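You operate a simulated robot arm through the tools that you are given. There is no shell and no other tool. Be economical: measure what you need, move in short steps, check, and stop when the job is done.

Carry out the task below with a simulated two-armed robot. There is one attempt and no reset: what you move stays moved.

TASK
Put the tin marked "varnish" from the plywood workbench on the pine board and the tin labelled "primer" on the yard tools shelf marked two.

It is judged by the outcome, as a careful person would: the job done as asked, and still so three seconds after it is handed in. It fails if anything else is knocked over, pushed out of place, dropped, spilled or broken.

THE ROBOT
Two 7-joint arms with two-finger parallel grippers on one trunk, on a base that drives. Base frame: it is fixed to the floor where the robot stands at the start and does not move with it; the origin is under the middle of the robot, x ahead of it, y to its left, z up. Readings come in m, rad, newtons and seconds.
The left shoulder is at the start at [0.07, 0.134, 1.126], the right one opposite. With the tool pointing down near the work surface each hand reaches from about 0.1 to 0.64 m from the robot's upright axis, wherever it stands, measured 20 degrees to its own side. Places, roughly: yard tools shelf marked two [-3, -2.4, 0.7]. Payload 1.57 kg a hand.
Tool frame (each hand has its own): the origin (TCP) lies between the finger pads and is the grasp point; the fingertips stand 0.03 m ahead of it; z points along the fingers, y is the line along which they close. The gripper opens to 0.08 m. The fingers are 0.017 m wide and 0.012 m thick; the gripper's body (0.04 by 0.082 m) begins 0.08 m behind the TCP.
Orientation is that of the tool frame in the base frame, as a unit quaternion [w, x, y, z]. With the fingers straight down and closing along the base's y, the tool's x points along the base's -x, its y along +y and its z along -z.

THE INTERFACE
- The arms move only by the tool send_rows. It takes "left_series", "right_series" or both (then of equal length, played together; a hand with none holds still); each is a list of rows, each a list of 2 entries, a list of its own where there are three numbers: the shift along the base's x, y, z in m, then the turn, a rotation vector about the base's x, y, z in rad. In form: [[[tx, ty, tz], [wx, wy, wz]], ...]. A call has 1 to 20 rows; each row is the pose to reach, as a shift and turn from the pose commanded when the call began. "left_claw" and "right_claw" are, for a hand that has rows, the gripper command, from -1 (fully open) to 1 (shut), values between in proportion, set as the call begins (left out, the last holds). Rows are played at 5 a second. More than 0.05 m and 0.15 rad between two rows, or a gripper value outside its range, and nothing of the call is played. Where a pose cannot be reached the arm comes as near as it can. A force on the tool above 40 N (or 10 N above the force at the start of the call, whichever is more), or a blocked arm, ends the call early, and 0.2 s more pass. The fingers move at their own pace (about 0.153 m/s each) and stop on an object; they squeeze with about 24 N. The grip force told is the motor's: it shows also when the fingers shut on nothing. Time passes only in rows, and 0.2 s behind the last, so rows that repeat a pose let the fingers close. The reply holds the time, the measured pose of the TCP, the force on the tool along the base axes, the opening and the grip force, in the units named above and with some noise, and new pictures: "views" is both (left out), scene, wrist or none (wrist: the cameras of the hands that moved).
- Cameras (640 x 400 px; columns grow to the right, rows downward): "scene" is now at [0.1319, 0.0392, 1.3559]; the picture's right is [0.45, -0.89, 0.00], its down [-0.50, -0.25, -0.83] and it looks along [0.74, 0.37, -0.56] (base axes); focal length 248 px, centre (320, 200). "left" rides on the left gripper at [-0.032, 0, -0.078] in its tool frame; the picture's right is [0.00, -1.00, 0.00], its down [0.97, 0.00, -0.24] and it looks along [0.24, 0.00, 0.97] (tool axes); focal length 218 px, centre (320, 200). "right" rides on the right gripper at [-0.032, 0, -0.078] in its tool frame; the picture's right is [0.00, -1.00, 0.00], its down [0.97, 0.00, -0.24] and it looks along [0.24, 0.00, 0.97] (tool axes); focal length 218 px, centre (320, 200). There is no depth. A picture from a camera that has moved, and an enlarged one, comes with that camera's place and axes in the base frame and with its lens.
- slide_trunk(by): slides the trunk up (or, below 0, down) by that many m; the arms and the scene camera ride with it, the base frame stays. It gives what a move gives, with no picture.
- steer(legs): drives the robot by 1 to 6 legs, each [ahead, left, turn to the left] in m, m and rad, along the robot's own axes; the way and the turn of a leg run together, so that a leg with both is an arc; at most 1.5 m and 3.142 rad a leg. The arms and the cameras ride along, it lands a little off, and it stops where it bumps. It gives what a move gives, and a new picture of the scene camera.
- head_to(pan, tilt): turns the head with the scene camera to pan (to the left, within 1.501 rad either way) and tilt (down, from -0.506 to 1.204), counted from straight ahead of the robot. It gives what a move gives, and a new picture of the scene camera.
- close_up(camera, box): a new picture of the part [left, top, right, bottom] of that camera's present view, enlarged. No time passes.
- hand_in(): hands the job in; it is judged then, once.

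Go step by step. Nothing tells you exact positions but the pictures and the camera data: compare them with the known pose of the tool, close in by small moves and look again before you grip or let go. The budget is 120 turns and 170 pictures, counting those below and the enlarged ones. Unless the task says otherwise, let go and move clear before handing in, and close with one line.

The tools are called after "Request:" by a JSON object that holds its "op" and its "data". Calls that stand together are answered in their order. send_rows: Moves the arms, as the interface text tells. Its arguments: {"type":"object","properties":{"left_series":{"type":"array"},"left_claw":{"type":"number"},"right_series":{"type":"array"},"right_claw":{"type":"number"},"views":{"type":"string","enum":["both","scene","wrist","none"]}},"required":[]} The other tools are called the same way: slide_trunk (by) slides the trunk up or down; steer (legs) drives the base; head_to (pan, tilt) turns the head that bears the scene camera; close_up (camera, box) takes an enlarged picture of a part of a camera's view; hand_in () hands the job in.

At the start:

```text
t: 0.0
left_tool_pos: [0.3645, 0.4006, 1.1714]
left_ee_rot: [0.0, -0.001, 1.0, 0.0]
left_force: [0.1, 0.0, 0.7]
left_grip_width: 0.0802
left_grip_force: 0.2
right_tool_pos: [0.4371, -0.0125, 1.0791]
right_ee_rot: [0.0, 0.0, 1.0, 0.0]
right_force: [0.9, 0.4, -0.5]
right_grip_width: 0.0798
right_grip_force: 0.1
trunk travel left (down, up): [-0.7, 0.24]
robot x, y, heading: [0.0022, 0.0022, -0.0]
head pan, tilt: [0.468, 0.588]
```

scene: 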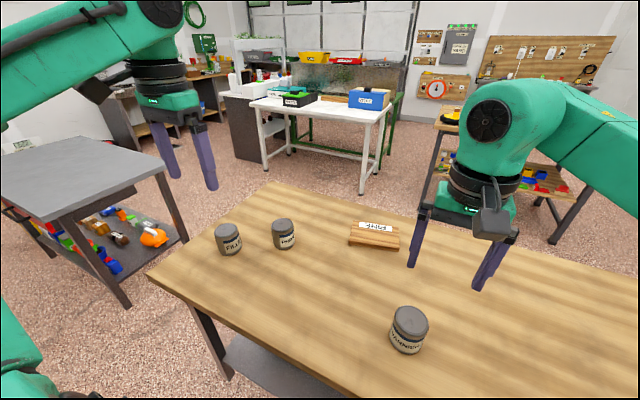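
right: 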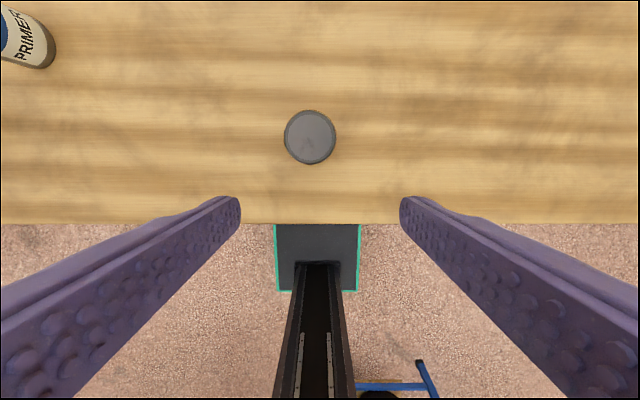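
left: 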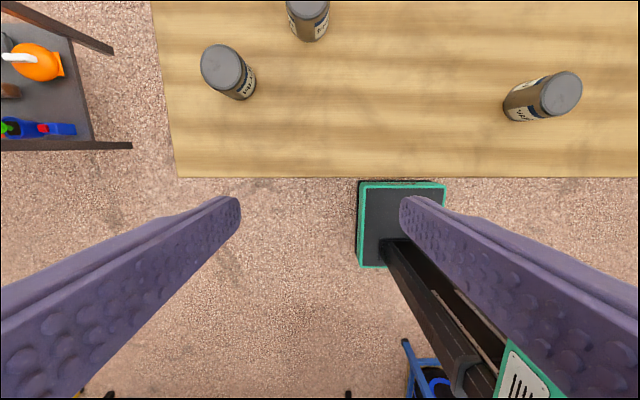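

I see three grey tins on a plywood bench plus a small wooden board with a label; the right wrist also sees a "PRIMER" something. I'll enlarge the labels first.

Request:
{"op": "close_up", "data": {"camera": "scene", "box": [200, 200, 440, 360]}}

Request:
{"op": "head_to", "data": {"pan": -0.3, "tilt": 0.7}}

```text
2.50 times, centred on (320, 280) of scene
camera zoom: at [0.1319, 0.0392, 1.3559], right [0.45, -0.89, 0.0], down [-0.5, -0.25, -0.83], along [0.74, 0.37, -0.56], focal length 621 px, centre (320, 0)
```

zoom: 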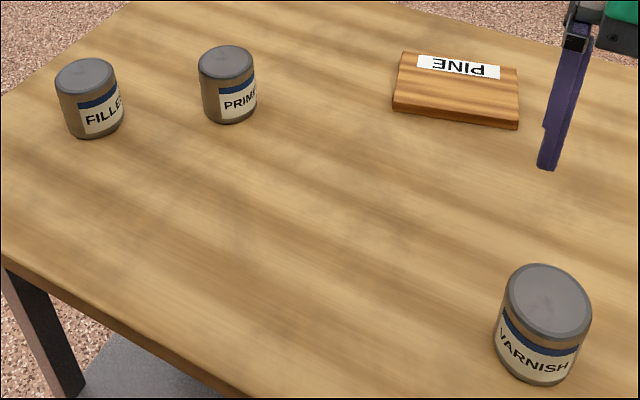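

```text
t: 1.1
left_tool_pos: [0.3644, 0.401, 1.1714]
left_ee_rot: [0.0, 0.0, 1.0, 0.001]
left_force: [0.1, 0.2, 0.5]
left_grip_width: 0.0801
left_grip_force: 0.0
right_tool_pos: [0.4373, -0.013, 1.0781]
right_ee_rot: [-0.001, -0.001, 1.0, 0.0]
right_force: [1.1, -0.7, 0.2]
right_grip_width: 0.0801
right_grip_force: 0.1
trunk travel left (down, up): [-0.7, 0.24]
robot x, y, heading: [-0.0047, 0.0038, -0.001]
head pan, tilt: [-0.3, 0.7]
camera scene: at [0.1339, -0.0258, 1.3463], right [-0.29, -0.96, 0.0], down [-0.62, 0.19, -0.76], along [0.73, -0.23, -0.64], focal length 248 px, centre (320, 200)
```

scene: 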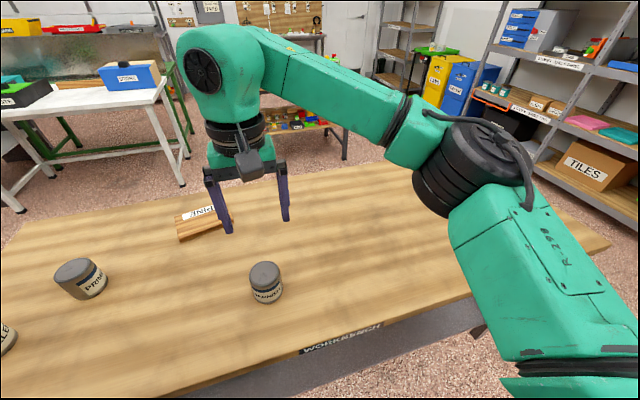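

The tins are Filler, Primer and Varnish, and the pine block sits around (0.77, 0.15). The primer and the block are out of reach from here, so I look down to see how much room there is to drive forward.

Request:
{"op": "head_to", "data": {"pan": 0.0, "tilt": 1.2}}

Request:
{"op": "head_to", "data": {"pan": -1.5, "tilt": 0.3}}

```text
t: 2.0
left_tool_pos: [0.3637, 0.4007, 1.1718]
left_ee_rot: [-0.001, 0.0, 1.0, 0.0]
left_force: [-0.5, 0.1, -0.7]
left_grip_width: 0.0801
left_grip_force: 0.1
right_tool_pos: [0.4369, -0.0119, 1.078]
right_ee_rot: [0.0, -0.001, 1.0, 0.0]
right_force: [0.6, -0.4, -0.5]
right_grip_width: 0.0799
right_grip_force: 0.1
trunk travel left (down, up): [-0.7, 0.24]
robot x, y, heading: [0.0006, -0.0012, 0.001]
head pan, tilt: [0.0, 1.201]
camera scene: at [0.1087, -0.0009, 1.3103], right [0.0, -1.0, 0.0], down [-0.93, 0.0, -0.36], along [0.36, 0.0, -0.93], focal length 248 px, centre (320, 200)
```

scene: 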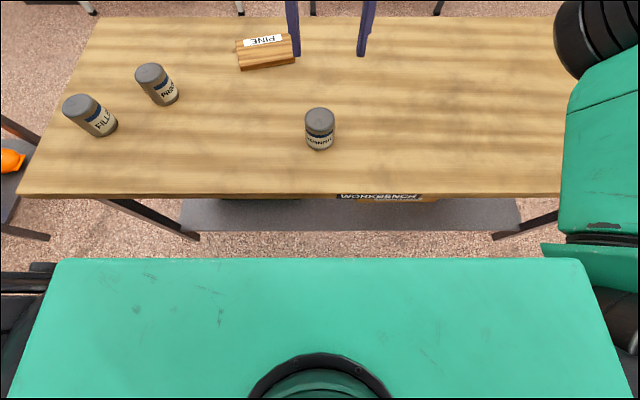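

```text
t: 3.6
left_tool_pos: [0.3652, 0.3993, 1.1709]
left_ee_rot: [0.0, 0.0, 1.0, 0.0]
left_force: [-0.2, -1.1, 0.5]
left_grip_width: 0.0798
left_grip_force: 0.1
right_tool_pos: [0.4368, -0.0122, 1.0781]
right_ee_rot: [0.0, 0.0, 1.0, 0.0]
right_force: [0.6, -0.2, 0.5]
right_grip_width: 0.0797
right_grip_force: 0.0
trunk travel left (down, up): [-0.7, 0.24]
robot x, y, heading: [-0.0, -0.0027, -0.006]
head pan, tilt: [-1.499, 0.3]
camera scene: at [0.0595, -0.0939, 1.3824], right [-1.0, -0.07, 0.0], down [-0.02, 0.3, -0.96], along [0.07, -0.95, -0.3], focal length 248 px, centre (320, 200)
```

scene: 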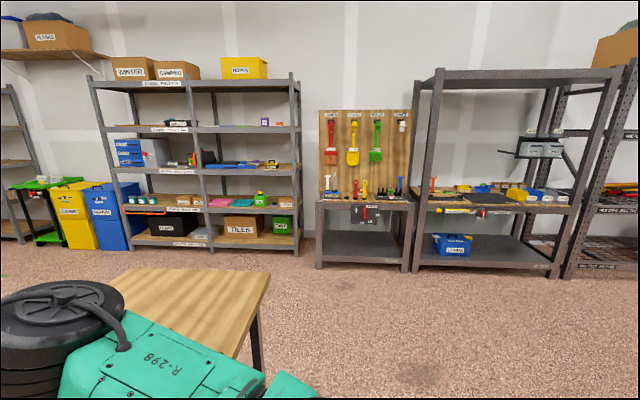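

The bench edge is near x = 0.33 with about 10 cm free ahead of the base. I'll edge forward and a little left, then look again; the right hand moves aside so the left one can work.

Request:
{"op": "send_rows", "data": {"right_series": [[[-0.02, -0.05, 0.02], [0, 0, 0]], [[-0.04, -0.1, 0.04], [0, 0, 0]], [[-0.06, -0.15, 0.06], [0, 0, 0]], [[-0.08, -0.2, 0.08], [0, 0, 0]], [[-0.1, -0.25, 0.09], [0, 0, 0]]], "views": "none"}}

Request:
{"op": "steer", "data": {"legs": [[0.09, 0.06, 0]]}}

Request:
{"op": "head_to", "data": {"pan": 0.25, "tilt": 0.9}}

```text
refused: row 1 steps farther than a row can; nothing moved
```

```text
t: 4.8
left_tool_pos: [0.4505, 0.4608, 1.1723]
left_ee_rot: [0.001, -0.002, 1.0, 0.0]
left_force: [-1.6, -0.4, 0.0]
left_grip_width: 0.0796
left_grip_force: 0.0
right_tool_pos: [0.5263, 0.0467, 1.0785]
right_ee_rot: [0.0, -0.001, 1.0, 0.0]
right_force: [-0.5, 0.4, 0.8]
right_grip_width: 0.0799
right_grip_force: 0.0
trunk travel left (down, up): [-0.7, 0.24]
robot x, y, heading: [0.0871, 0.0582, -0.001]
head pan, tilt: [-1.499, 0.3]
camera scene: at [0.148, -0.0347, 1.3824], right [-1.0, -0.07, 0.0], down [-0.02, 0.3, -0.96], along [0.07, -0.95, -0.3], focal length 248 px, centre (320, 200)
```

scene: 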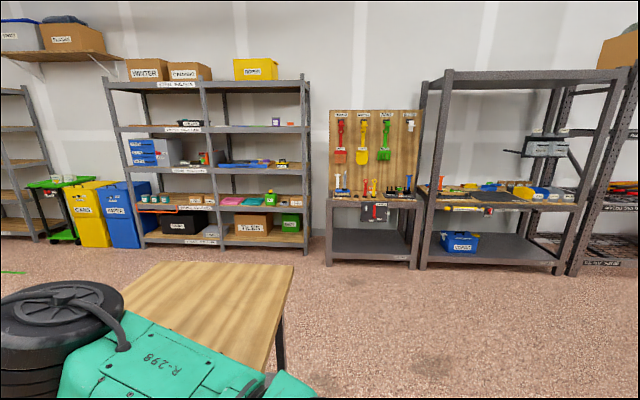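

```text
t: 6.6
left_tool_pos: [0.4538, 0.4628, 1.1718]
left_ee_rot: [0.0, -0.002, 1.0, 0.0]
left_force: [0.5, -0.1, -0.2]
left_grip_width: 0.0797
left_grip_force: 0.0
right_tool_pos: [0.5277, 0.0482, 1.0776]
right_ee_rot: [-0.001, -0.001, 1.0, 0.001]
right_force: [-0.4, -0.3, 0.4]
right_grip_width: 0.0801
right_grip_force: 0.1
trunk travel left (down, up): [-0.7, 0.24]
robot x, y, heading: [0.0919, 0.0615, 0.004]
head pan, tilt: [0.25, 0.901]
camera scene: at [0.2156, 0.0781, 1.3301], right [0.25, -0.97, 0.0], down [-0.76, -0.2, -0.62], along [0.6, 0.15, -0.78], focal length 248 px, centre (320, 200)
```

scene: 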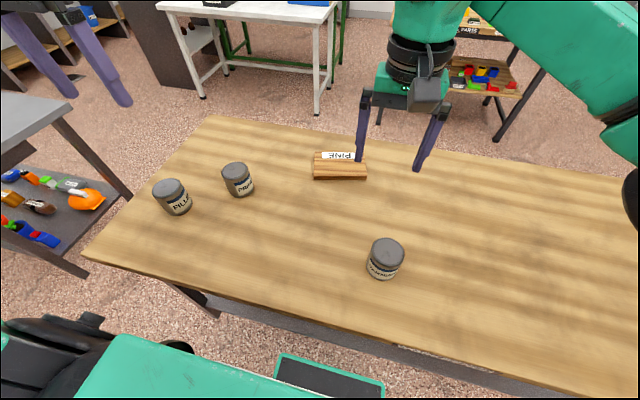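

I'll clear the right hand away and bring the left hand over the varnish tin.

Request:
{"op": "send_rows", "data": {"right_series": [[[-0.015, -0.035, 0.006], [0, 0, 0]], [[-0.03, -0.07, 0.012], [0, 0, 0]], [[-0.045, -0.105, 0.018], [0, 0, 0]], [[-0.06, -0.14, 0.024], [0, 0, 0]], [[-0.075, -0.175, 0.03], [0, 0, 0]], [[-0.09, -0.21, 0.036], [0, 0, 0]], [[-0.105, -0.245, 0.042], [0, 0, 0]], [[-0.12, -0.28, 0.048], [0, 0, 0]], [[-0.135, -0.315, 0.054], [0, 0, 0]], [[-0.15, -0.35, 0.06], [0, 0, 0]], [[-0.16, -0.38, 0.066], [0, 0, 0]], [[-0.16, -0.4, 0.07], [0, 0, 0]]], "left_series": [[[0, -0.038, -0.01], [0, 0, 0]], [[0, -0.076, -0.02], [0, 0, 0]], [[0, -0.114, -0.03], [0, 0, 0]], [[0, -0.152, -0.04], [0, 0, 0]], [[0, -0.19, -0.05], [0, 0, 0]], [[0, -0.228, -0.06], [0, 0, 0]], [[0, -0.266, -0.07], [0, 0, 0]], [[0, -0.304, -0.08], [0, 0, 0]], [[0, -0.342, -0.09], [0, 0, 0]], [[0, -0.38, -0.1], [0, 0, 0]], [[0, -0.418, -0.11], [0, 0, 0]], [[0, -0.456, -0.12], [0, 0, 0]]], "views": "both"}}

```text
t: 9.2
left_tool_pos: [0.4388, 0.0909, 1.0646]
left_ee_rot: [0.001, -0.002, 1.0, -0.003]
left_force: [0.5, -0.4, -0.3]
left_grip_width: 0.0802
left_grip_force: 0.0
left hand out of reach, approached as far as the arm can: row 10, 11, 12
right_tool_pos: [0.4475, -0.3048, 1.1289]
right_ee_rot: [0.0, -0.002, 1.0, 0.0]
right_force: [-0.7, -0.7, 0.1]
right_grip_width: 0.0801
right_grip_force: 0.1
right hand out of reach, approached as far as the arm can: row 9, 10, 11, 12
trunk travel left (down, up): [-0.7, 0.24]
robot x, y, heading: [0.0889, 0.0581, 0.004]
head pan, tilt: [0.25, 0.901]
camera scene: at [0.2162, 0.0781, 1.33], right [0.25, -0.97, 0.0], down [-0.76, -0.2, -0.62], along [0.6, 0.15, -0.78], focal length 248 px, centre (320, 200)
camera right: at [0.4794, -0.3045, 1.2076], right [0.0, -1.0, 0.0], down [-0.97, 0.0, 0.24], along [-0.24, 0.0, -0.97], focal length 218 px, centre (320, 200)
camera left: at [0.4715, 0.0914, 1.1435], right [0.0, -1.0, 0.0], down [-0.97, 0.0, 0.24], along [-0.24, 0.0, -0.97], focal length 218 px, centre (320, 200)
```

scene: 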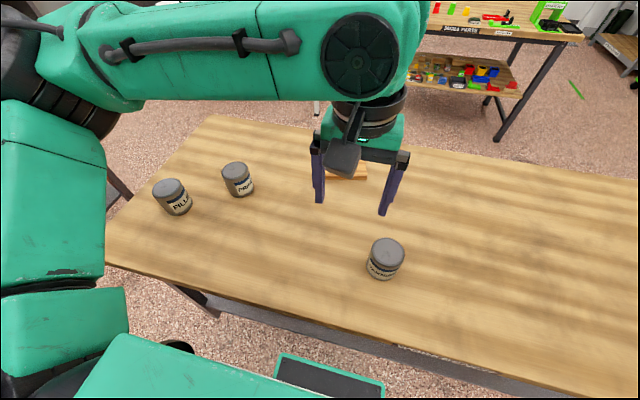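
right: 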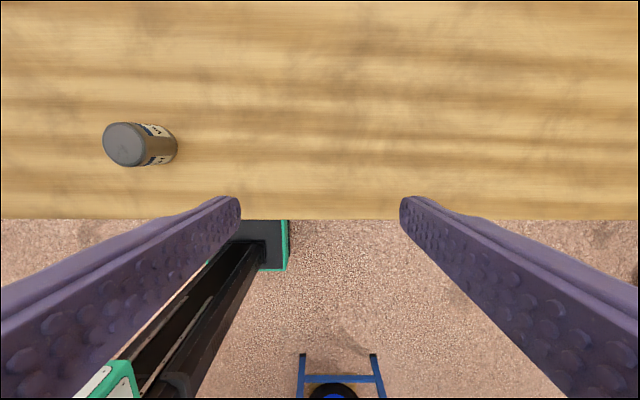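
left: 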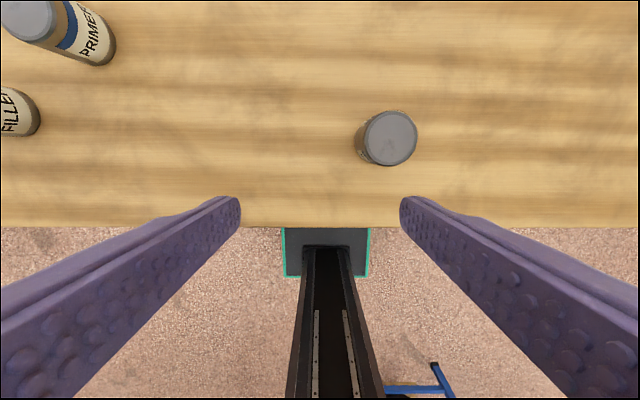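

Varnish tin top centre triangulates to (0.481, 0.001, 0.851), about 7 cm wide. The left hand can't reach far enough right, so I'll shift the base right and tilt the hand forward (which also gains reach for the board).

Request:
{"op": "steer", "data": {"legs": [[0, -0.15, 0]]}}

Request:
{"op": "send_rows", "data": {"left_series": [[[0, 0.0, 0], [0, -0.12, 0]], [[0, 0.01, 0], [0, -0.24, 0]], [[-0.02, 0.02, 0], [0, -0.36, 0]], [[-0.03, 0.03, -0.02], [0, -0.48, 0]], [[-0.04, 0.04, -0.04], [0, -0.6, 0]], [[-0.04, 0.05, -0.06], [0, -0.6, 0]]], "left_claw": -1, "views": "both"}}

```text
t: 10.6
left_tool_pos: [0.4382, -0.0549, 1.066]
left_ee_rot: [0.001, -0.004, 1.0, -0.003]
left_force: [0.3, 0.2, 0.2]
left_grip_width: 0.0798
left_grip_force: 0.0
right_tool_pos: [0.4485, -0.4491, 1.1293]
right_ee_rot: [0.0, -0.002, 1.0, -0.001]
right_force: [0.1, -0.1, 0.3]
right_grip_width: 0.08
right_grip_force: 0.1
trunk travel left (down, up): [-0.7, 0.24]
robot x, y, heading: [0.0885, -0.0895, 0.004]
head pan, tilt: [0.25, 0.901]
camera scene: at [0.2159, -0.0683, 1.3301], right [0.25, -0.97, 0.0], down [-0.76, -0.2, -0.62], along [0.6, 0.16, -0.78], focal length 248 px, centre (320, 200)
```

scene: 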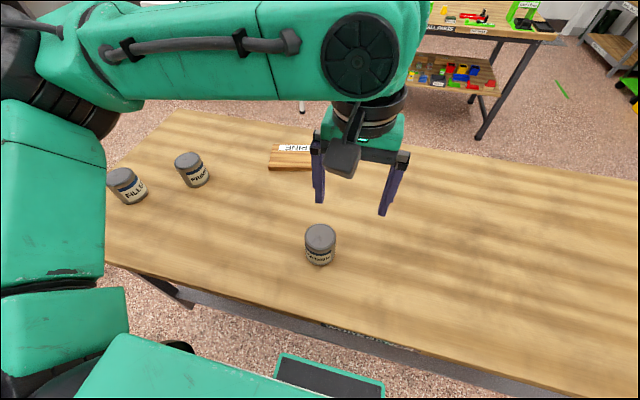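

```text
t: 12.0
left_tool_pos: [0.4187, -0.068, 1.1039]
left_ee_rot: [0.286, -0.004, 0.958, -0.002]
left_force: [0.6, 0.5, 0.2]
left_grip_width: 0.0797
left_grip_force: 0.1
left hand out of reach, approached as far as the arm can: row 4, 5, 6
right_tool_pos: [0.4481, -0.454, 1.1286]
right_ee_rot: [0.0, -0.003, 1.0, 0.0]
right_force: [-0.8, -0.8, -0.2]
right_grip_width: 0.0799
right_grip_force: 0.0
trunk travel left (down, up): [-0.7, 0.24]
robot x, y, heading: [0.0918, -0.0894, 0.007]
head pan, tilt: [0.25, 0.901]
camera scene: at [0.2161, -0.0718, 1.3301], right [0.25, -0.97, 0.0], down [-0.76, -0.2, -0.62], along [0.6, 0.16, -0.78], focal length 248 px, centre (320, 200)
camera left: at [0.4035, -0.0673, 1.1875], right [0.01, -1.0, 0.01], down [-0.94, -0.01, -0.33], along [0.33, -0.01, -0.94], focal length 218 px, centre (320, 200)
```

scene: 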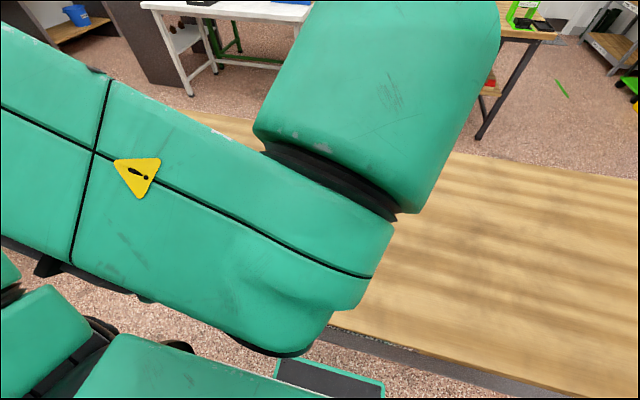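
left: 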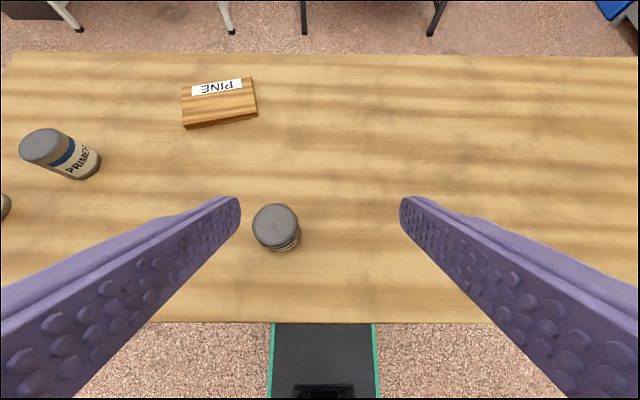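

The tilt worked (about 33°). I'll now lower the hand to just above the varnish tin and look.

Request:
{"op": "send_rows", "data": {"left_series": [[[0.005, 0.014, -0.03], [0, 0, 0]], [[0.01, 0.028, -0.06], [0, 0, 0]], [[0.02, 0.042, -0.09], [0, 0, 0]], [[0.03, 0.056, -0.12], [0, 0, 0]], [[0.04, 0.069, -0.15], [0, 0, 0]], [[0.04, 0.069, -0.16], [0, 0, 0]]], "views": "wrist"}}

```text
t: 13.4
left_tool_pos: [0.4947, -0.0313, 1.0473]
left_ee_rot: [0.296, -0.002, 0.955, -0.002]
left_force: [0.2, 0.4, -0.8]
left_grip_width: 0.08
left_grip_force: 0.1
left hand out of reach, approached as far as the arm can: row 1, 2, 3, 4, 5, 6
right_tool_pos: [0.4494, -0.4512, 1.1289]
right_ee_rot: [-0.002, -0.003, 1.0, 0.001]
right_force: [0.3, 0.5, -0.3]
right_grip_width: 0.08
right_grip_force: 0.1
trunk travel left (down, up): [-0.7, 0.24]
robot x, y, heading: [0.0947, -0.0874, 0.004]
head pan, tilt: [0.25, 0.901]
camera left: at [0.4778, -0.031, 1.1288], right [0.0, -1.0, 0.01], down [-0.94, -0.01, -0.35], along [0.35, 0.0, -0.94], focal length 218 px, centre (320, 200)
```

left: 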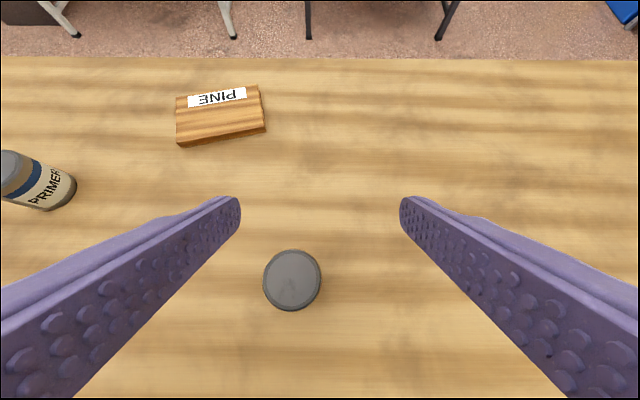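

With the tilt the hand can't come this close to the body, so I'll back the base off 12 cm for the grasp and drive forward again afterwards.

Request:
{"op": "steer", "data": {"legs": [[-0.12, -0.03, 0]]}}

Request:
{"op": "send_rows", "data": {"left_series": [[[0.015, 0.014, -0.01], [0, 0, 0]], [[0.03, 0.028, -0.03], [0, 0, 0]], [[0.045, 0.042, -0.05], [0, 0, 0]], [[0.06, 0.056, -0.07], [0, 0, 0]], [[0.075, 0.06, -0.09], [0, 0, 0]], [[0.09, 0.06, -0.11], [0, 0, 0]]], "views": "wrist"}}

```text
t: 14.6
left_tool_pos: [0.371, -0.0598, 1.0451]
left_ee_rot: [0.295, -0.004, 0.956, -0.003]
left_force: [-0.3, 0.0, -0.2]
left_grip_width: 0.0798
left_grip_force: 0.1
right_tool_pos: [0.3269, -0.4799, 1.1286]
right_ee_rot: [-0.001, -0.005, 1.0, 0.0]
right_force: [0.6, 0.4, -0.5]
right_grip_width: 0.0799
right_grip_force: 0.1
trunk travel left (down, up): [-0.7, 0.24]
robot x, y, heading: [-0.0356, -0.1183, 0.009]
head pan, tilt: [0.25, 0.901]
camera scene: at [0.0937, -0.0997, 1.3299], right [0.26, -0.97, 0.0], down [-0.76, -0.2, -0.62], along [0.6, 0.16, -0.78], focal length 248 px, centre (320, 200)
```

scene: 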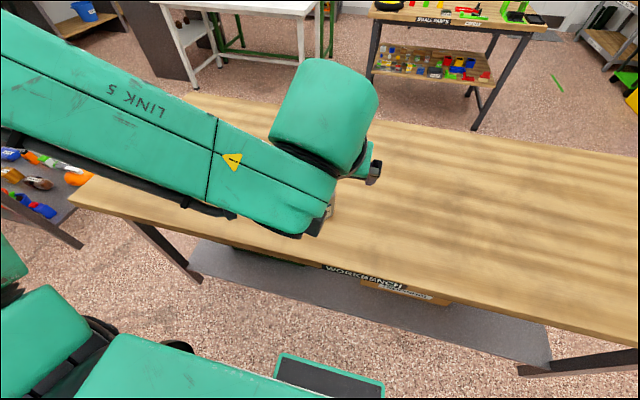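

```text
t: 16.0
left_tool_pos: [0.4615, 0.0024, 0.9357]
left_ee_rot: [0.295, -0.005, 0.956, -0.002]
left_force: [0.9, -0.1, -1.1]
left_grip_width: 0.0801
left_grip_force: 0.0
right_tool_pos: [0.3272, -0.4811, 1.1288]
right_ee_rot: [-0.001, -0.006, 1.0, 0.0]
right_force: [-0.7, 0.2, -1.2]
right_grip_width: 0.0798
right_grip_force: 0.0
trunk travel left (down, up): [-0.7, 0.24]
robot x, y, heading: [-0.0348, -0.1205, 0.014]
head pan, tilt: [0.25, 0.901]
camera left: at [0.4447, 0.0026, 1.0188], right [0.01, -1.0, 0.01], down [-0.94, -0.01, -0.35], along [0.35, 0.0, -0.94], focal length 218 px, centre (320, 200)
```

left: 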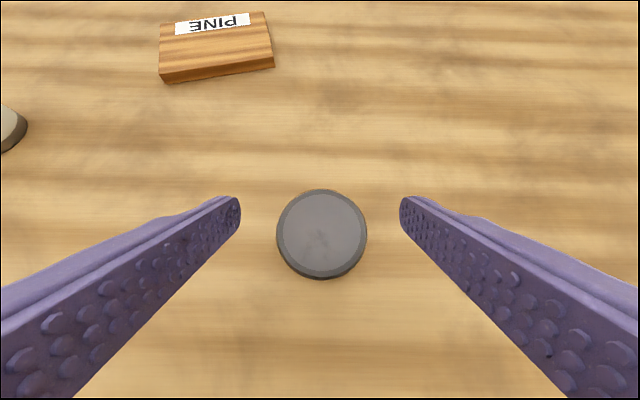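

Tin centre measured at (0.480, 0.002); the hand is aligned to within a millimetre or so. I lower partway, check, then go on.

Request:
{"op": "send_rows", "data": {"left_series": [[[0.006, -0.001, -0.016], [0, 0, 0]], [[0.012, -0.001, -0.032], [0, 0, 0]], [[0.0185, -0.001, -0.048], [0, 0, 0]], [[0.0185, -0.001, -0.048], [0, 0, 0]]], "views": "wrist"}}

```text
t: 17.0
left_tool_pos: [0.4762, 0.0003, 0.8894]
left_ee_rot: [0.295, -0.005, 0.955, -0.002]
left_force: [0.2, 1.1, 0.0]
left_grip_width: 0.0798
left_grip_force: 0.1
right_tool_pos: [0.3254, -0.4801, 1.1289]
right_ee_rot: [0.0, -0.006, 1.0, 0.001]
right_force: [-0.1, -0.7, -0.4]
right_grip_width: 0.08
right_grip_force: 0.1
trunk travel left (down, up): [-0.7, 0.24]
robot x, y, heading: [-0.0318, -0.1213, 0.009]
head pan, tilt: [0.25, 0.901]
camera left: at [0.4602, 0.0007, 0.9712], right [0.01, -1.0, 0.01], down [-0.94, -0.01, -0.35], along [0.35, 0.0, -0.94], focal length 218 px, centre (320, 200)
```

left: 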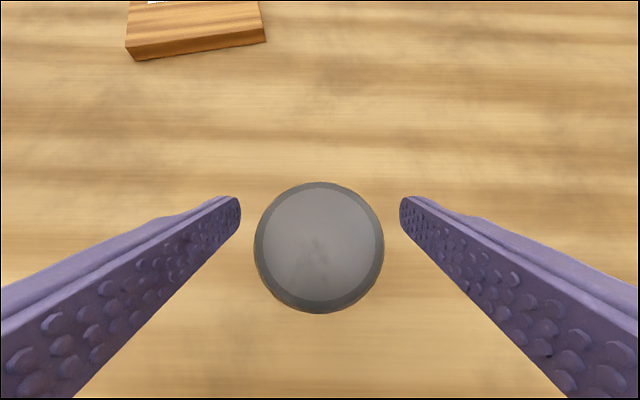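

Aligned. Descending to grip height and closing.

Request:
{"op": "send_rows", "data": {"left_series": [[[0.001, 0.001, -0.02], [0, 0, 0]], [[0.002, 0.001, -0.04], [0, 0, 0]], [[0.002, 0.001, -0.055], [0, 0, 0]], [[0.002, 0.001, -0.066], [0, 0, 0]], [[0.002, 0.001, -0.066], [0, 0, 0]]], "views": "wrist"}}

Request:
{"op": "send_rows", "data": {"left_series": [[[0, 0, 0], [0, 0, 0]], [[0, 0, 0], [0, 0, 0]], [[0, 0, 0], [0, 0, 0]], [[0, 0, 0], [0, 0, 0]]], "left_claw": 1, "views": "wrist"}}

```text
t: 18.2
left_tool_pos: [0.4748, 0.0085, 0.8323]
left_ee_rot: [0.296, -0.005, 0.955, -0.002]
left_force: [1.1, -2.2, 0.5]
left_grip_width: 0.0798
left_grip_force: 0.1
left hand out of reach, approached as far as the arm can: row 3, 4, 5
right_tool_pos: [0.3262, -0.4805, 1.1291]
right_ee_rot: [-0.001, -0.004, 1.0, 0.0]
right_force: [-0.5, -0.6, -0.6]
right_grip_width: 0.08
right_grip_force: 0.0
trunk travel left (down, up): [-0.7, 0.24]
robot x, y, heading: [-0.035, -0.1181, 0.014]
head pan, tilt: [0.25, 0.901]
camera left: at [0.4582, 0.0093, 0.9139], right [0.01, -1.0, 0.01], down [-0.94, -0.01, -0.35], along [0.35, 0.0, -0.94], focal length 218 px, centre (320, 200)
```

left: 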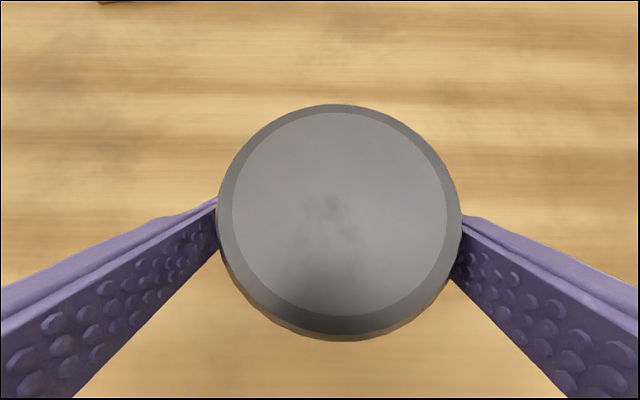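

```text
t: 19.2
left_tool_pos: [0.4758, 0.0095, 0.8317]
left_ee_rot: [0.295, -0.005, 0.955, -0.002]
left_force: [-0.6, 1.5, -0.1]
left_grip_width: 0.0689
left_grip_force: 23.8
right_tool_pos: [0.3259, -0.4792, 1.1303]
right_ee_rot: [-0.001, -0.005, 1.0, 0.0]
right_force: [-0.4, -0.7, -0.7]
right_grip_width: 0.0799
right_grip_force: 0.1
trunk travel left (down, up): [-0.7, 0.24]
robot x, y, heading: [-0.0325, -0.1185, 0.016]
head pan, tilt: [0.25, 0.901]
camera left: at [0.4582, 0.0101, 0.9139], right [0.01, -1.0, 0.01], down [-0.94, -0.01, -0.35], along [0.35, 0.0, -0.94], focal length 218 px, centre (320, 200)
```

left: 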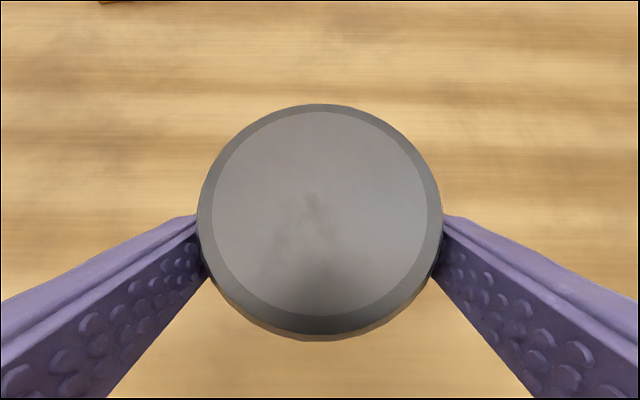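

The varnish tin is gripped (width 0.069, TCP height 0.832 on the bench). I lift it and look at the board.

Request:
{"op": "send_rows", "data": {"left_series": [[[0, 0, 0.02], [0, 0, 0]], [[0, 0, 0.05], [0, 0, 0]], [[0, 0, 0.08], [0, 0, 0]], [[0, 0, 0.11], [0, 0, 0]], [[0.01, 0.02, 0.14], [0, 0, 0]]], "views": "none"}}

Request:
{"op": "steer", "data": {"legs": [[0.11, 0.12, 0]]}}

Request:
{"op": "close_up", "data": {"camera": "left", "box": [0, 0, 640, 400]}}

```text
t: 20.4
left_tool_pos: [0.4821, 0.0257, 0.973]
left_ee_rot: [0.295, -0.004, 0.956, -0.003]
left_force: [-0.8, 0.6, -3.2]
left_grip_width: 0.0689
left_grip_force: 23.8
right_tool_pos: [0.3262, -0.4791, 1.1287]
right_ee_rot: [0.0, -0.005, 1.0, -0.001]
right_force: [-0.6, 0.8, -0.2]
right_grip_width: 0.0799
right_grip_force: 0.0
trunk travel left (down, up): [-0.7, 0.24]
robot x, y, heading: [-0.0317, -0.1156, 0.004]
head pan, tilt: [0.25, 0.901]
```

```text
t: 21.9
left_tool_pos: [0.589, 0.1439, 0.9743]
left_ee_rot: [0.296, -0.004, 0.955, -0.001]
left_force: [0.5, 0.5, -2.8]
left_grip_width: 0.0692
left_grip_force: 23.9
right_tool_pos: [0.4312, -0.3622, 1.1293]
right_ee_rot: [0.0, -0.006, 1.0, 0.001]
right_force: [-0.3, 0.0, 0.7]
right_grip_width: 0.0801
right_grip_force: 0.1
trunk travel left (down, up): [-0.7, 0.24]
robot x, y, heading: [0.0743, 0.0007, 0.006]
head pan, tilt: [0.25, 0.901]
camera scene: at [0.1974, 0.0182, 1.3302], right [0.26, -0.97, 0.0], down [-0.76, -0.2, -0.62], along [0.6, 0.16, -0.78], focal length 248 px, centre (320, 200)
```

scene: 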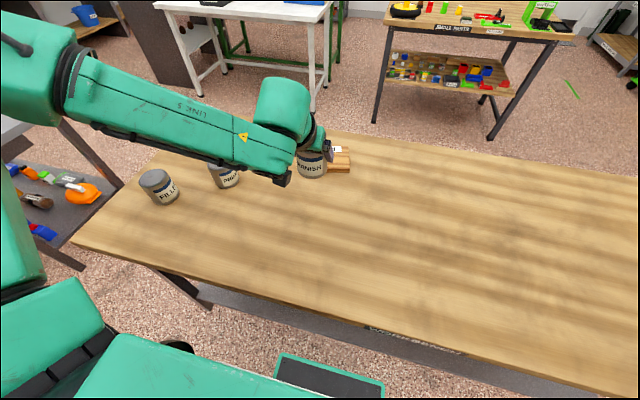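

```text
1.00 times, centred on (320, 200) of left
camera zoom: at [0.5728, 0.1439, 1.0561], right [0.01, -1.0, 0.0], down [-0.94, -0.01, -0.35], along [0.35, 0.0, -0.94], focal length 218 px, centre (320, 200)
```

zoom: 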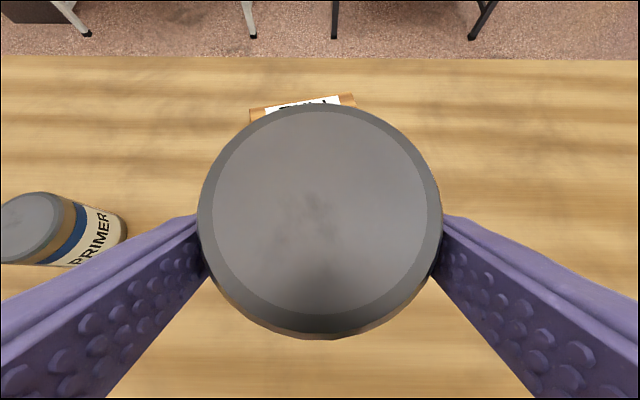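

From several views the board's centre comes out near (0.771, 0.157), about 15.5 × 9.5 cm, rotated slightly. I carry the tin over it while still high.

Request:
{"op": "send_rows", "data": {"left_series": [[[0.036, 0.003, 0], [0, 0, 0]], [[0.072, 0.006, 0], [0, 0, 0]], [[0.108, 0.009, 0], [0, 0, 0]], [[0.144, 0.012, -0.01], [0, 0, 0]], [[0.179, 0.013, -0.03], [0, 0, 0]], [[0.179, 0.013, -0.05], [0, 0, 0]]], "views": "both"}}

```text
t: 23.3
left_tool_pos: [0.7201, 0.1858, 0.9399]
left_ee_rot: [0.294, -0.004, 0.956, -0.002]
left_force: [0.1, -0.1, -3.3]
left_grip_width: 0.0692
left_grip_force: 24.0
left hand out of reach, approached as far as the arm can: row 4, 5, 6
right_tool_pos: [0.4327, -0.3599, 1.1284]
right_ee_rot: [-0.001, -0.006, 1.0, 0.0]
right_force: [0.0, 0.0, -0.1]
right_grip_width: 0.0799
right_grip_force: 0.1
trunk travel left (down, up): [-0.7, 0.24]
robot x, y, heading: [0.0726, 0.0, 0.008]
head pan, tilt: [0.25, 0.901]
camera scene: at [0.1995, 0.0201, 1.33], right [0.26, -0.97, 0.0], down [-0.76, -0.2, -0.62], along [0.6, 0.16, -0.78], focal length 248 px, centre (320, 200)
camera left: at [0.7031, 0.1863, 1.0225], right [0.01, -1.0, 0.01], down [-0.94, -0.01, -0.35], along [0.35, 0.0, -0.94], focal length 218 px, centre (320, 200)
```

scene: 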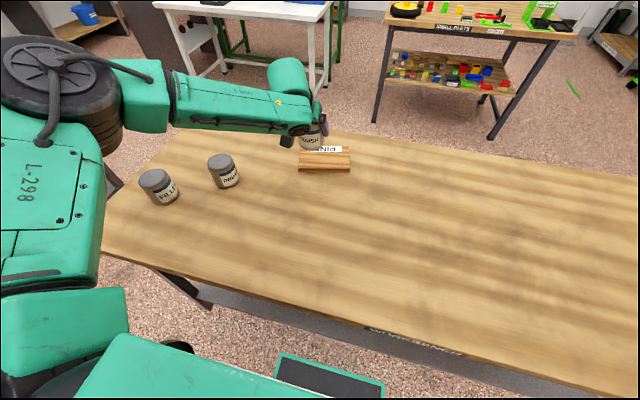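
left: 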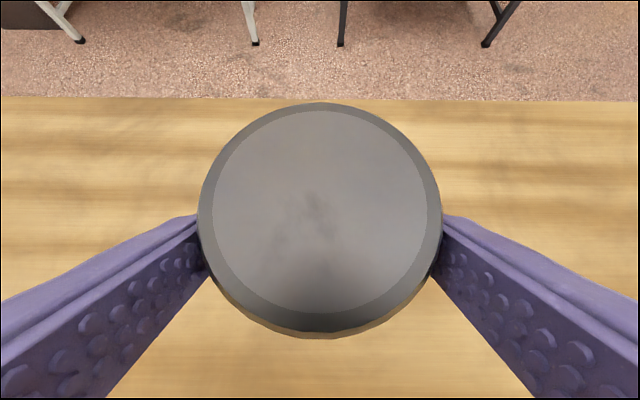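

The hand stopped about 5 cm short. I'll try a further nudge at a slightly different height to see whether it is a true limit.

Request:
{"op": "send_rows", "data": {"left_series": [[[0.01, -0.01, 0.0], [0, 0, 0]], [[0.02, -0.02, 0.0], [0, 0, 0]], [[0.03, -0.028, 0.0], [0, 0, 0]], [[0.047, -0.028, 0.0], [0, 0, 0]], [[0.047, -0.028, 0.0], [0, 0, 0]]], "views": "none"}}

Request:
{"op": "slide_trunk", "data": {"by": -0.08}}

Request:
{"op": "send_rows", "data": {"left_series": [[[0.01, -0.01, 0.02], [0, 0, 0]], [[0.02, -0.02, 0.04], [0, 0, 0]], [[0.03, -0.028, 0.05], [0, 0, 0]], [[0.047, -0.028, 0.06], [0, 0, 0]], [[0.047, -0.028, 0.06], [0, 0, 0]]], "views": "none"}}

```text
t: 24.5
left_tool_pos: [0.7214, 0.1799, 0.9566]
left_ee_rot: [0.295, -0.004, 0.956, -0.001]
left_force: [-0.2, 0.3, -4.0]
left_grip_width: 0.0692
left_grip_force: 23.7
left hand out of reach, approached as far as the arm can: row 1, 2, 3, 4, 5
right_tool_pos: [0.4333, -0.3614, 1.129]
right_ee_rot: [0.0, -0.005, 1.0, 0.0]
right_force: [0.5, -0.3, -0.3]
right_grip_width: 0.08
right_grip_force: 0.1
trunk travel left (down, up): [-0.7, 0.24]
robot x, y, heading: [0.0714, 0.0002, 0.012]
head pan, tilt: [0.25, 0.901]
```

```text
t: 25.6
left_tool_pos: [0.7201, 0.1813, 0.8759]
left_ee_rot: [0.296, -0.004, 0.955, -0.002]
left_force: [0.2, 0.8, -2.6]
left_grip_width: 0.069
left_grip_force: 24.4
right_tool_pos: [0.4326, -0.3611, 1.0489]
right_ee_rot: [0.001, -0.006, 1.0, 0.0]
right_force: [0.1, -0.1, 0.1]
right_grip_width: 0.0796
right_grip_force: 0.1
trunk travel left (down, up): [-0.62, 0.32]
robot x, y, heading: [0.0718, -0.0002, 0.007]
head pan, tilt: [0.25, 0.901]
```

```text
t: 26.8
left_tool_pos: [0.7269, 0.173, 0.9369]
left_ee_rot: [0.296, -0.004, 0.955, -0.002]
left_force: [0.8, 0.2, -2.2]
left_grip_width: 0.0691
left_grip_force: 23.8
left hand out of reach, approached as far as the arm can: row 1, 2, 3, 4, 5
right_tool_pos: [0.433, -0.362, 1.0495]
right_ee_rot: [0.0, -0.005, 1.0, 0.0]
right_force: [0.2, 0.9, 0.9]
right_grip_width: 0.0798
right_grip_force: 0.0
trunk travel left (down, up): [-0.62, 0.32]
robot x, y, heading: [0.0709, 0.0013, 0.007]
head pan, tilt: [0.25, 0.901]
```

That is a real reach limit, about 4 cm short. I look straight down to judge the clearance between the base and the bench's lower shelf.

Request:
{"op": "head_to", "data": {"pan": 0.0, "tilt": 1.2}}

Request:
{"op": "close_up", "data": {"camera": "right", "box": [0, 0, 640, 400]}}

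```text
t: 27.6
left_tool_pos: [0.7269, 0.1722, 0.937]
left_ee_rot: [0.296, -0.003, 0.955, -0.003]
left_force: [-0.4, 0.2, -3.3]
left_grip_width: 0.0689
left_grip_force: 24.2
right_tool_pos: [0.4338, -0.361, 1.0492]
right_ee_rot: [0.0, -0.005, 1.0, 0.0]
right_force: [-0.1, 0.1, -0.8]
right_grip_width: 0.08
right_grip_force: 0.1
trunk travel left (down, up): [-0.62, 0.32]
robot x, y, heading: [0.0737, 0.0017, 0.006]
head pan, tilt: [0.0, 1.201]
camera scene: at [0.1818, 0.0011, 1.2303], right [0.01, -1.0, 0.0], down [-0.93, -0.01, -0.36], along [0.36, 0.0, -0.93], focal length 248 px, centre (320, 200)
```

scene: 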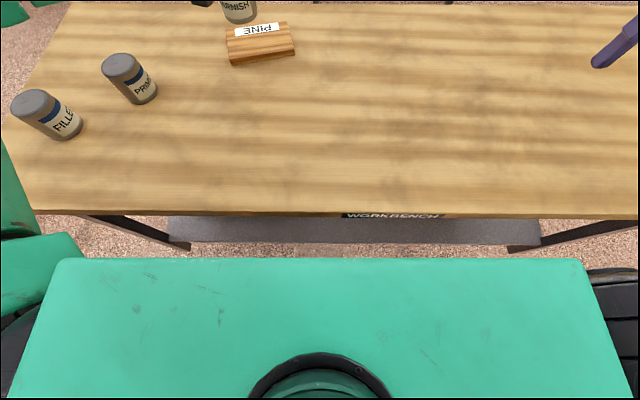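

```text
1.00 times, centred on (320, 200) of right
camera zoom: at [0.4647, -0.3604, 1.1277], right [0.01, -1.0, 0.0], down [-0.97, -0.01, 0.24], along [-0.24, 0.0, -0.97], focal length 218 px, centre (320, 200)
```

zoom: 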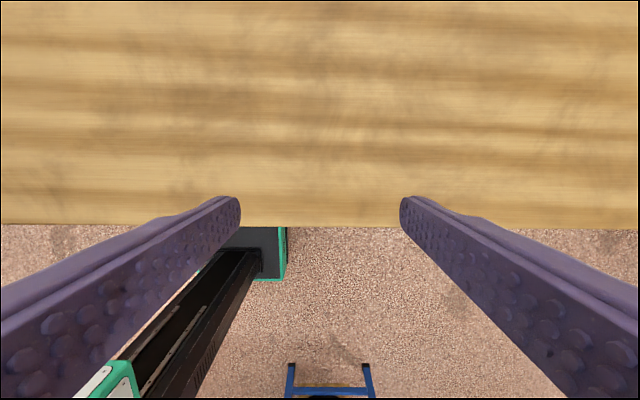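

Clearance is too uncertain to push on. Instead I'll set the tin back on the bench, regrip with a steeper forward tilt for more reach, and try again.

Request:
{"op": "send_rows", "data": {"left_series": [[[-0.04, 0, 0], [0, 0, 0]], [[-0.08, -0.005, 0], [0, 0, 0]], [[-0.12, -0.01, 0], [0, 0, 0]], [[-0.15, -0.015, 0], [0, 0, 0]], [[-0.18, -0.02, 0], [0, 0, 0]], [[-0.18, -0.02, -0.03], [0, 0, 0]], [[-0.18, -0.02, -0.06], [0, 0, 0]], [[-0.18, -0.02, -0.08], [0, 0, 0]], [[-0.18, -0.02, -0.092], [0, 0, 0]], [[-0.18, -0.02, -0.098], [0, 0, 0]]], "views": "none"}}

```text
t: 29.8
left_tool_pos: [0.5477, 0.1529, 0.8386]
left_ee_rot: [0.296, -0.005, 0.955, -0.002]
left_force: [0.5, 0.2, -3.1]
left_grip_width: 0.0689
left_grip_force: 24.2
right_tool_pos: [0.4327, -0.3609, 1.0485]
right_ee_rot: [0.0, -0.005, 1.0, 0.0]
right_force: [-0.1, 0.0, 0.3]
right_grip_width: 0.0803
right_grip_force: 0.2
trunk travel left (down, up): [-0.62, 0.32]
robot x, y, heading: [0.074, -0.0005, 0.009]
head pan, tilt: [0.0, 1.201]
```

Request:
{"op": "send_rows", "data": {"left_series": [[[0, 0, -0.003], [0, 0, 0]], [[0, 0, -0.006], [0, 0, 0]], [[0, 0, -0.008], [0, 0, 0]], [[0, 0, -0.008], [0, 0, 0]]], "views": "none"}}

```text
t: 30.8
left_tool_pos: [0.5475, 0.1542, 0.8331]
left_ee_rot: [0.295, -0.004, 0.955, -0.002]
left_force: [-0.2, -0.8, -3.1]
left_grip_width: 0.069
left_grip_force: 23.9
right_tool_pos: [0.4324, -0.3607, 1.0482]
right_ee_rot: [0.0, -0.005, 1.0, 0.0]
right_force: [-0.1, 0.6, 0.2]
right_grip_width: 0.08
right_grip_force: 0.0
trunk travel left (down, up): [-0.62, 0.32]
robot x, y, heading: [0.0702, -0.002, 0.008]
head pan, tilt: [0.0, 1.201]
```

The force still shows the full weight, so it is a hair above the surface; a couple more millimetres.

Request:
{"op": "send_rows", "data": {"left_series": [[[0, 0, -0.002], [0, 0, 0]], [[0, 0, -0.003], [0, 0, 0]], [[0, 0, -0.003], [0, 0, 0]]], "views": "none"}}

```text
t: 31.6
left_tool_pos: [0.5484, 0.1535, 0.8308]
left_ee_rot: [0.297, -0.004, 0.955, -0.002]
left_force: [0.4, -1.6, 5.2]
left_grip_width: 0.0689
left_grip_force: 23.9
right_tool_pos: [0.4309, -0.3602, 1.0482]
right_ee_rot: [0.0, -0.005, 1.0, 0.0]
right_force: [0.1, 0.0, -0.9]
right_grip_width: 0.08
right_grip_force: 0.2
trunk travel left (down, up): [-0.62, 0.32]
robot x, y, heading: [0.0733, 0.0005, 0.008]
head pan, tilt: [0.0, 1.201]
```

It rests on the bench. I release, rise clear, and tilt to about 63° in free air.

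Request:
{"op": "send_rows", "data": {"left_series": [[[0, 0, 0], [0, 0, 0]], [[0, 0, 0], [0, 0, 0]], [[0, 0, 0.02], [0, 0, 0]], [[0, 0, 0.04], [0, 0, 0]], [[0, 0, 0.07], [0, 0, 0]], [[0, 0, 0.1], [0, 0, 0]], [[0, 0, 0.1], [0, -0.1, 0]], [[0, 0, 0.1], [0, -0.2, 0]], [[0, 0, 0.1], [0, -0.3, 0]], [[0, 0, 0.1], [0, -0.4, 0]], [[0, 0, 0.1], [0, -0.5, 0]]], "left_claw": -1, "views": "both"}}

```text
t: 34.0
left_tool_pos: [0.5577, 0.1571, 0.9241]
left_ee_rot: [0.501, -0.004, 0.865, -0.002]
left_force: [-0.2, -0.1, 0.2]
left_grip_width: 0.0799
left_grip_force: 0.1
left hand out of reach, approached as far as the arm can: row 9, 10, 11
right_tool_pos: [0.4307, -0.3615, 1.0501]
right_ee_rot: [0.0, -0.005, 1.0, 0.001]
right_force: [-0.2, -0.8, -0.1]
right_grip_width: 0.0803
right_grip_force: 0.0
trunk travel left (down, up): [-0.62, 0.32]
robot x, y, heading: [0.0733, -0.0007, 0.012]
head pan, tilt: [0.0, 1.201]
camera scene: at [0.1808, -0.0001, 1.2303], right [0.01, -1.0, 0.0], down [-0.93, -0.01, -0.36], along [0.36, 0.0, -0.93], focal length 248 px, centre (320, 200)
camera left: at [0.5061, 0.1578, 0.9908], right [0.0, -1.0, 0.01], down [-0.69, -0.01, -0.72], along [0.72, 0.0, -0.69], focal length 218 px, centre (320, 200)
```

scene: 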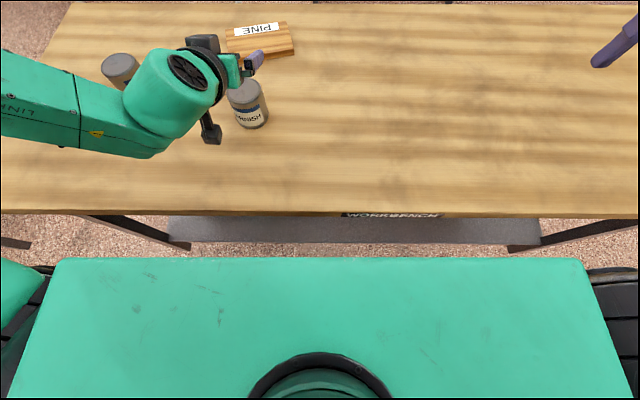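
left: 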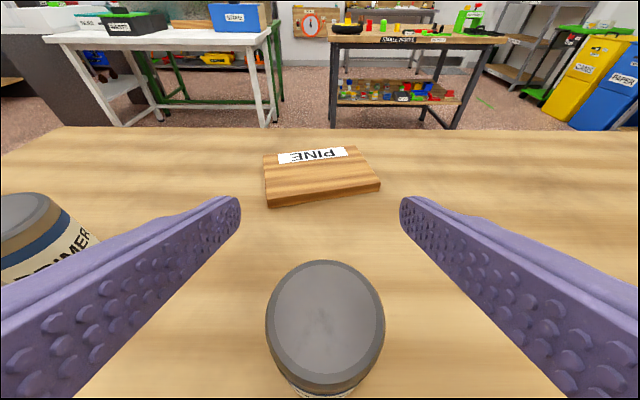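

The 60° tilt is good. I back the base 10 cm so that the hand can come down behind the tin, then approach it horizontally.

Request:
{"op": "steer", "data": {"legs": [[-0.1, 0, 0]]}}

Request:
{"op": "send_rows", "data": {"left_series": [[[0, 0, -0.02], [0, 0, 0]], [[0, 0, -0.04], [0, 0, 0]], [[0, 0, -0.06], [0, 0, 0]], [[0, 0, -0.08], [0, 0, 0]], [[0, 0, -0.08], [0, 0, 0]]], "views": "wrist"}}

```text
t: 35.2
left_tool_pos: [0.4586, 0.1577, 0.9245]
left_ee_rot: [0.501, -0.003, 0.865, -0.003]
left_force: [-0.2, 0.3, 0.5]
left_grip_width: 0.08
left_grip_force: 0.1
right_tool_pos: [0.3339, -0.3608, 1.0478]
right_ee_rot: [0.0, -0.006, 1.0, 0.0]
right_force: [-0.6, -0.1, 0.7]
right_grip_width: 0.0798
right_grip_force: 0.1
trunk travel left (down, up): [-0.62, 0.32]
robot x, y, heading: [-0.031, 0.0005, 0.011]
head pan, tilt: [0.0, 1.201]
camera scene: at [0.0821, -0.0001, 1.2303], right [0.01, -1.0, 0.0], down [-0.93, -0.01, -0.36], along [0.36, 0.0, -0.93], focal length 248 px, centre (320, 200)
```

scene: 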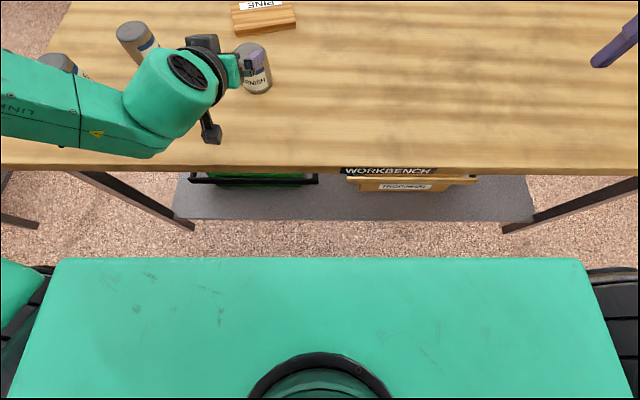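

```text
t: 36.4
left_tool_pos: [0.4575, 0.1568, 0.8479]
left_ee_rot: [0.502, -0.005, 0.865, -0.002]
left_force: [-0.3, -0.6, 0.0]
left_grip_width: 0.08
left_grip_force: 0.0
right_tool_pos: [0.3321, -0.3614, 1.0501]
right_ee_rot: [0.0, -0.005, 1.0, 0.0]
right_force: [-0.2, 0.2, -0.8]
right_grip_width: 0.0798
right_grip_force: 0.1
trunk travel left (down, up): [-0.62, 0.32]
robot x, y, heading: [-0.0235, -0.0008, 0.015]
head pan, tilt: [0.0, 1.201]
camera left: at [0.4062, 0.1574, 0.9135], right [0.01, -1.0, 0.01], down [-0.69, -0.01, -0.72], along [0.72, 0.0, -0.69], focal length 218 px, centre (320, 200)
```

left: 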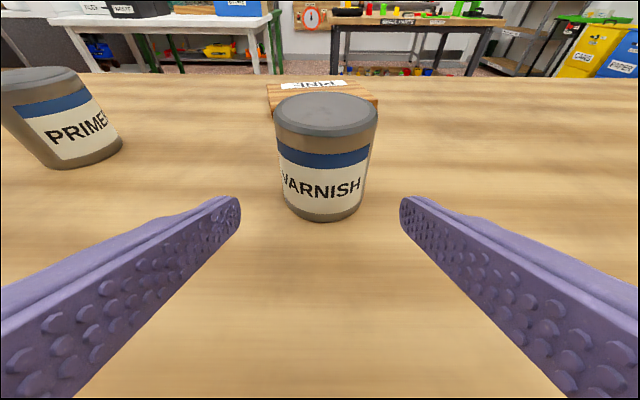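

Tin at about (0.55, 0.1535). I lower a bit more, shift 3 mm right and slide forward around it.

Request:
{"op": "send_rows", "data": {"left_series": [[[0, -0.003, -0.015], [0, 0, 0]], [[0.02, -0.003, -0.015], [0, 0, 0]], [[0.04, -0.003, -0.015], [0, 0, 0]], [[0.055, -0.003, -0.015], [0, 0, 0]], [[0.055, -0.003, -0.015], [0, 0, 0]]], "left_claw": -1, "views": "wrist"}}

```text
t: 37.6
left_tool_pos: [0.5163, 0.1544, 0.8287]
left_ee_rot: [0.502, -0.003, 0.865, -0.003]
left_force: [0.8, -0.1, 0.8]
left_grip_width: 0.0803
left_grip_force: 0.0
right_tool_pos: [0.3324, -0.361, 1.0496]
right_ee_rot: [0.0, -0.004, 1.0, 0.0]
right_force: [-0.3, -0.3, 0.1]
right_grip_width: 0.08
right_grip_force: 0.0
trunk travel left (down, up): [-0.62, 0.32]
robot x, y, heading: [-0.0258, -0.0003, 0.012]
head pan, tilt: [0.0, 1.201]
camera left: at [0.4647, 0.1544, 0.8958], right [0.0, -1.0, 0.01], down [-0.69, -0.01, -0.72], along [0.72, 0.0, -0.69], focal length 218 px, centre (320, 200)
```

left: 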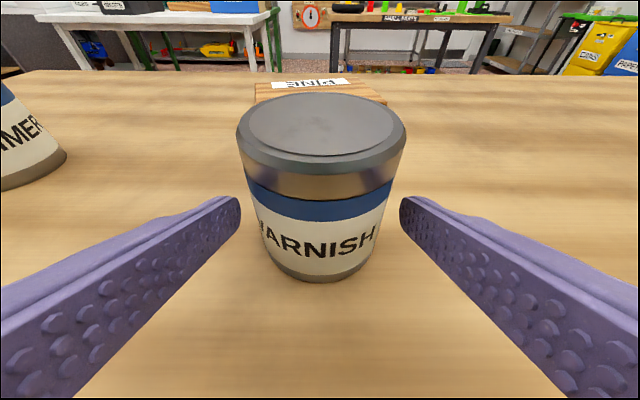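

Well centred. Slide forward the remaining 3.9 cm and close.

Request:
{"op": "send_rows", "data": {"left_series": [[[0.015, 0, 0], [0, 0, 0]], [[0.03, 0, 0.0], [0, 0, 0]], [[0.039, 0, 0.0], [0, 0, 0]], [[0.039, 0, 0], [0, 0, 0]]], "left_claw": -1, "views": "none"}}

Request:
{"op": "send_rows", "data": {"left_series": [[[0, 0, 0], [0, 0, 0]], [[0, 0, 0], [0, 0, 0]], [[0, 0, 0], [0, 0, 0]], [[0, 0, 0], [0, 0, 0]]], "left_claw": 1, "views": "wrist"}}

```text
t: 38.6
left_tool_pos: [0.5539, 0.1533, 0.829]
left_ee_rot: [0.502, -0.005, 0.865, -0.002]
left_force: [-0.4, 0.1, -0.1]
left_grip_width: 0.08
left_grip_force: 0.0
right_tool_pos: [0.3332, -0.3616, 1.0495]
right_ee_rot: [0.0, -0.005, 1.0, 0.0]
right_force: [0.3, 0.8, 0.0]
right_grip_width: 0.08
right_grip_force: 0.1
trunk travel left (down, up): [-0.62, 0.32]
robot x, y, heading: [-0.0245, -0.002, 0.016]
head pan, tilt: [0.0, 1.201]
```

```text
t: 39.6
left_tool_pos: [0.554, 0.1531, 0.8296]
left_ee_rot: [0.502, -0.004, 0.865, -0.003]
left_force: [1.5, 1.8, 1.5]
left_grip_width: 0.0687
left_grip_force: 24.3
right_tool_pos: [0.3323, -0.3615, 1.048]
right_ee_rot: [0.0, -0.006, 1.0, 0.0]
right_force: [-0.1, -0.4, -0.2]
right_grip_width: 0.0801
right_grip_force: 0.0
trunk travel left (down, up): [-0.62, 0.32]
robot x, y, heading: [-0.0274, 0.0022, 0.011]
head pan, tilt: [0.0, 1.201]
camera left: at [0.503, 0.1535, 0.8962], right [0.01, -1.0, 0.01], down [-0.69, -0.01, -0.72], along [0.72, 0.0, -0.69], focal length 218 px, centre (320, 200)
```

left: 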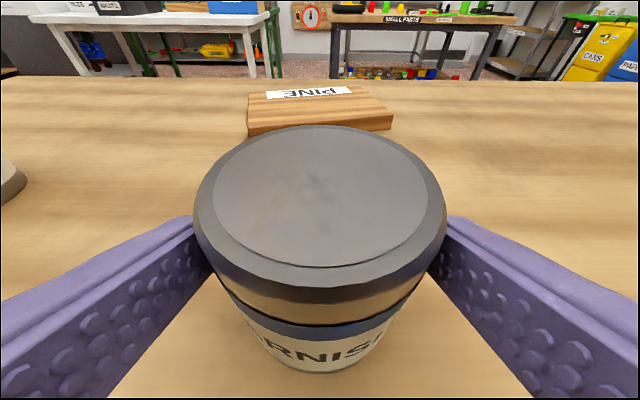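

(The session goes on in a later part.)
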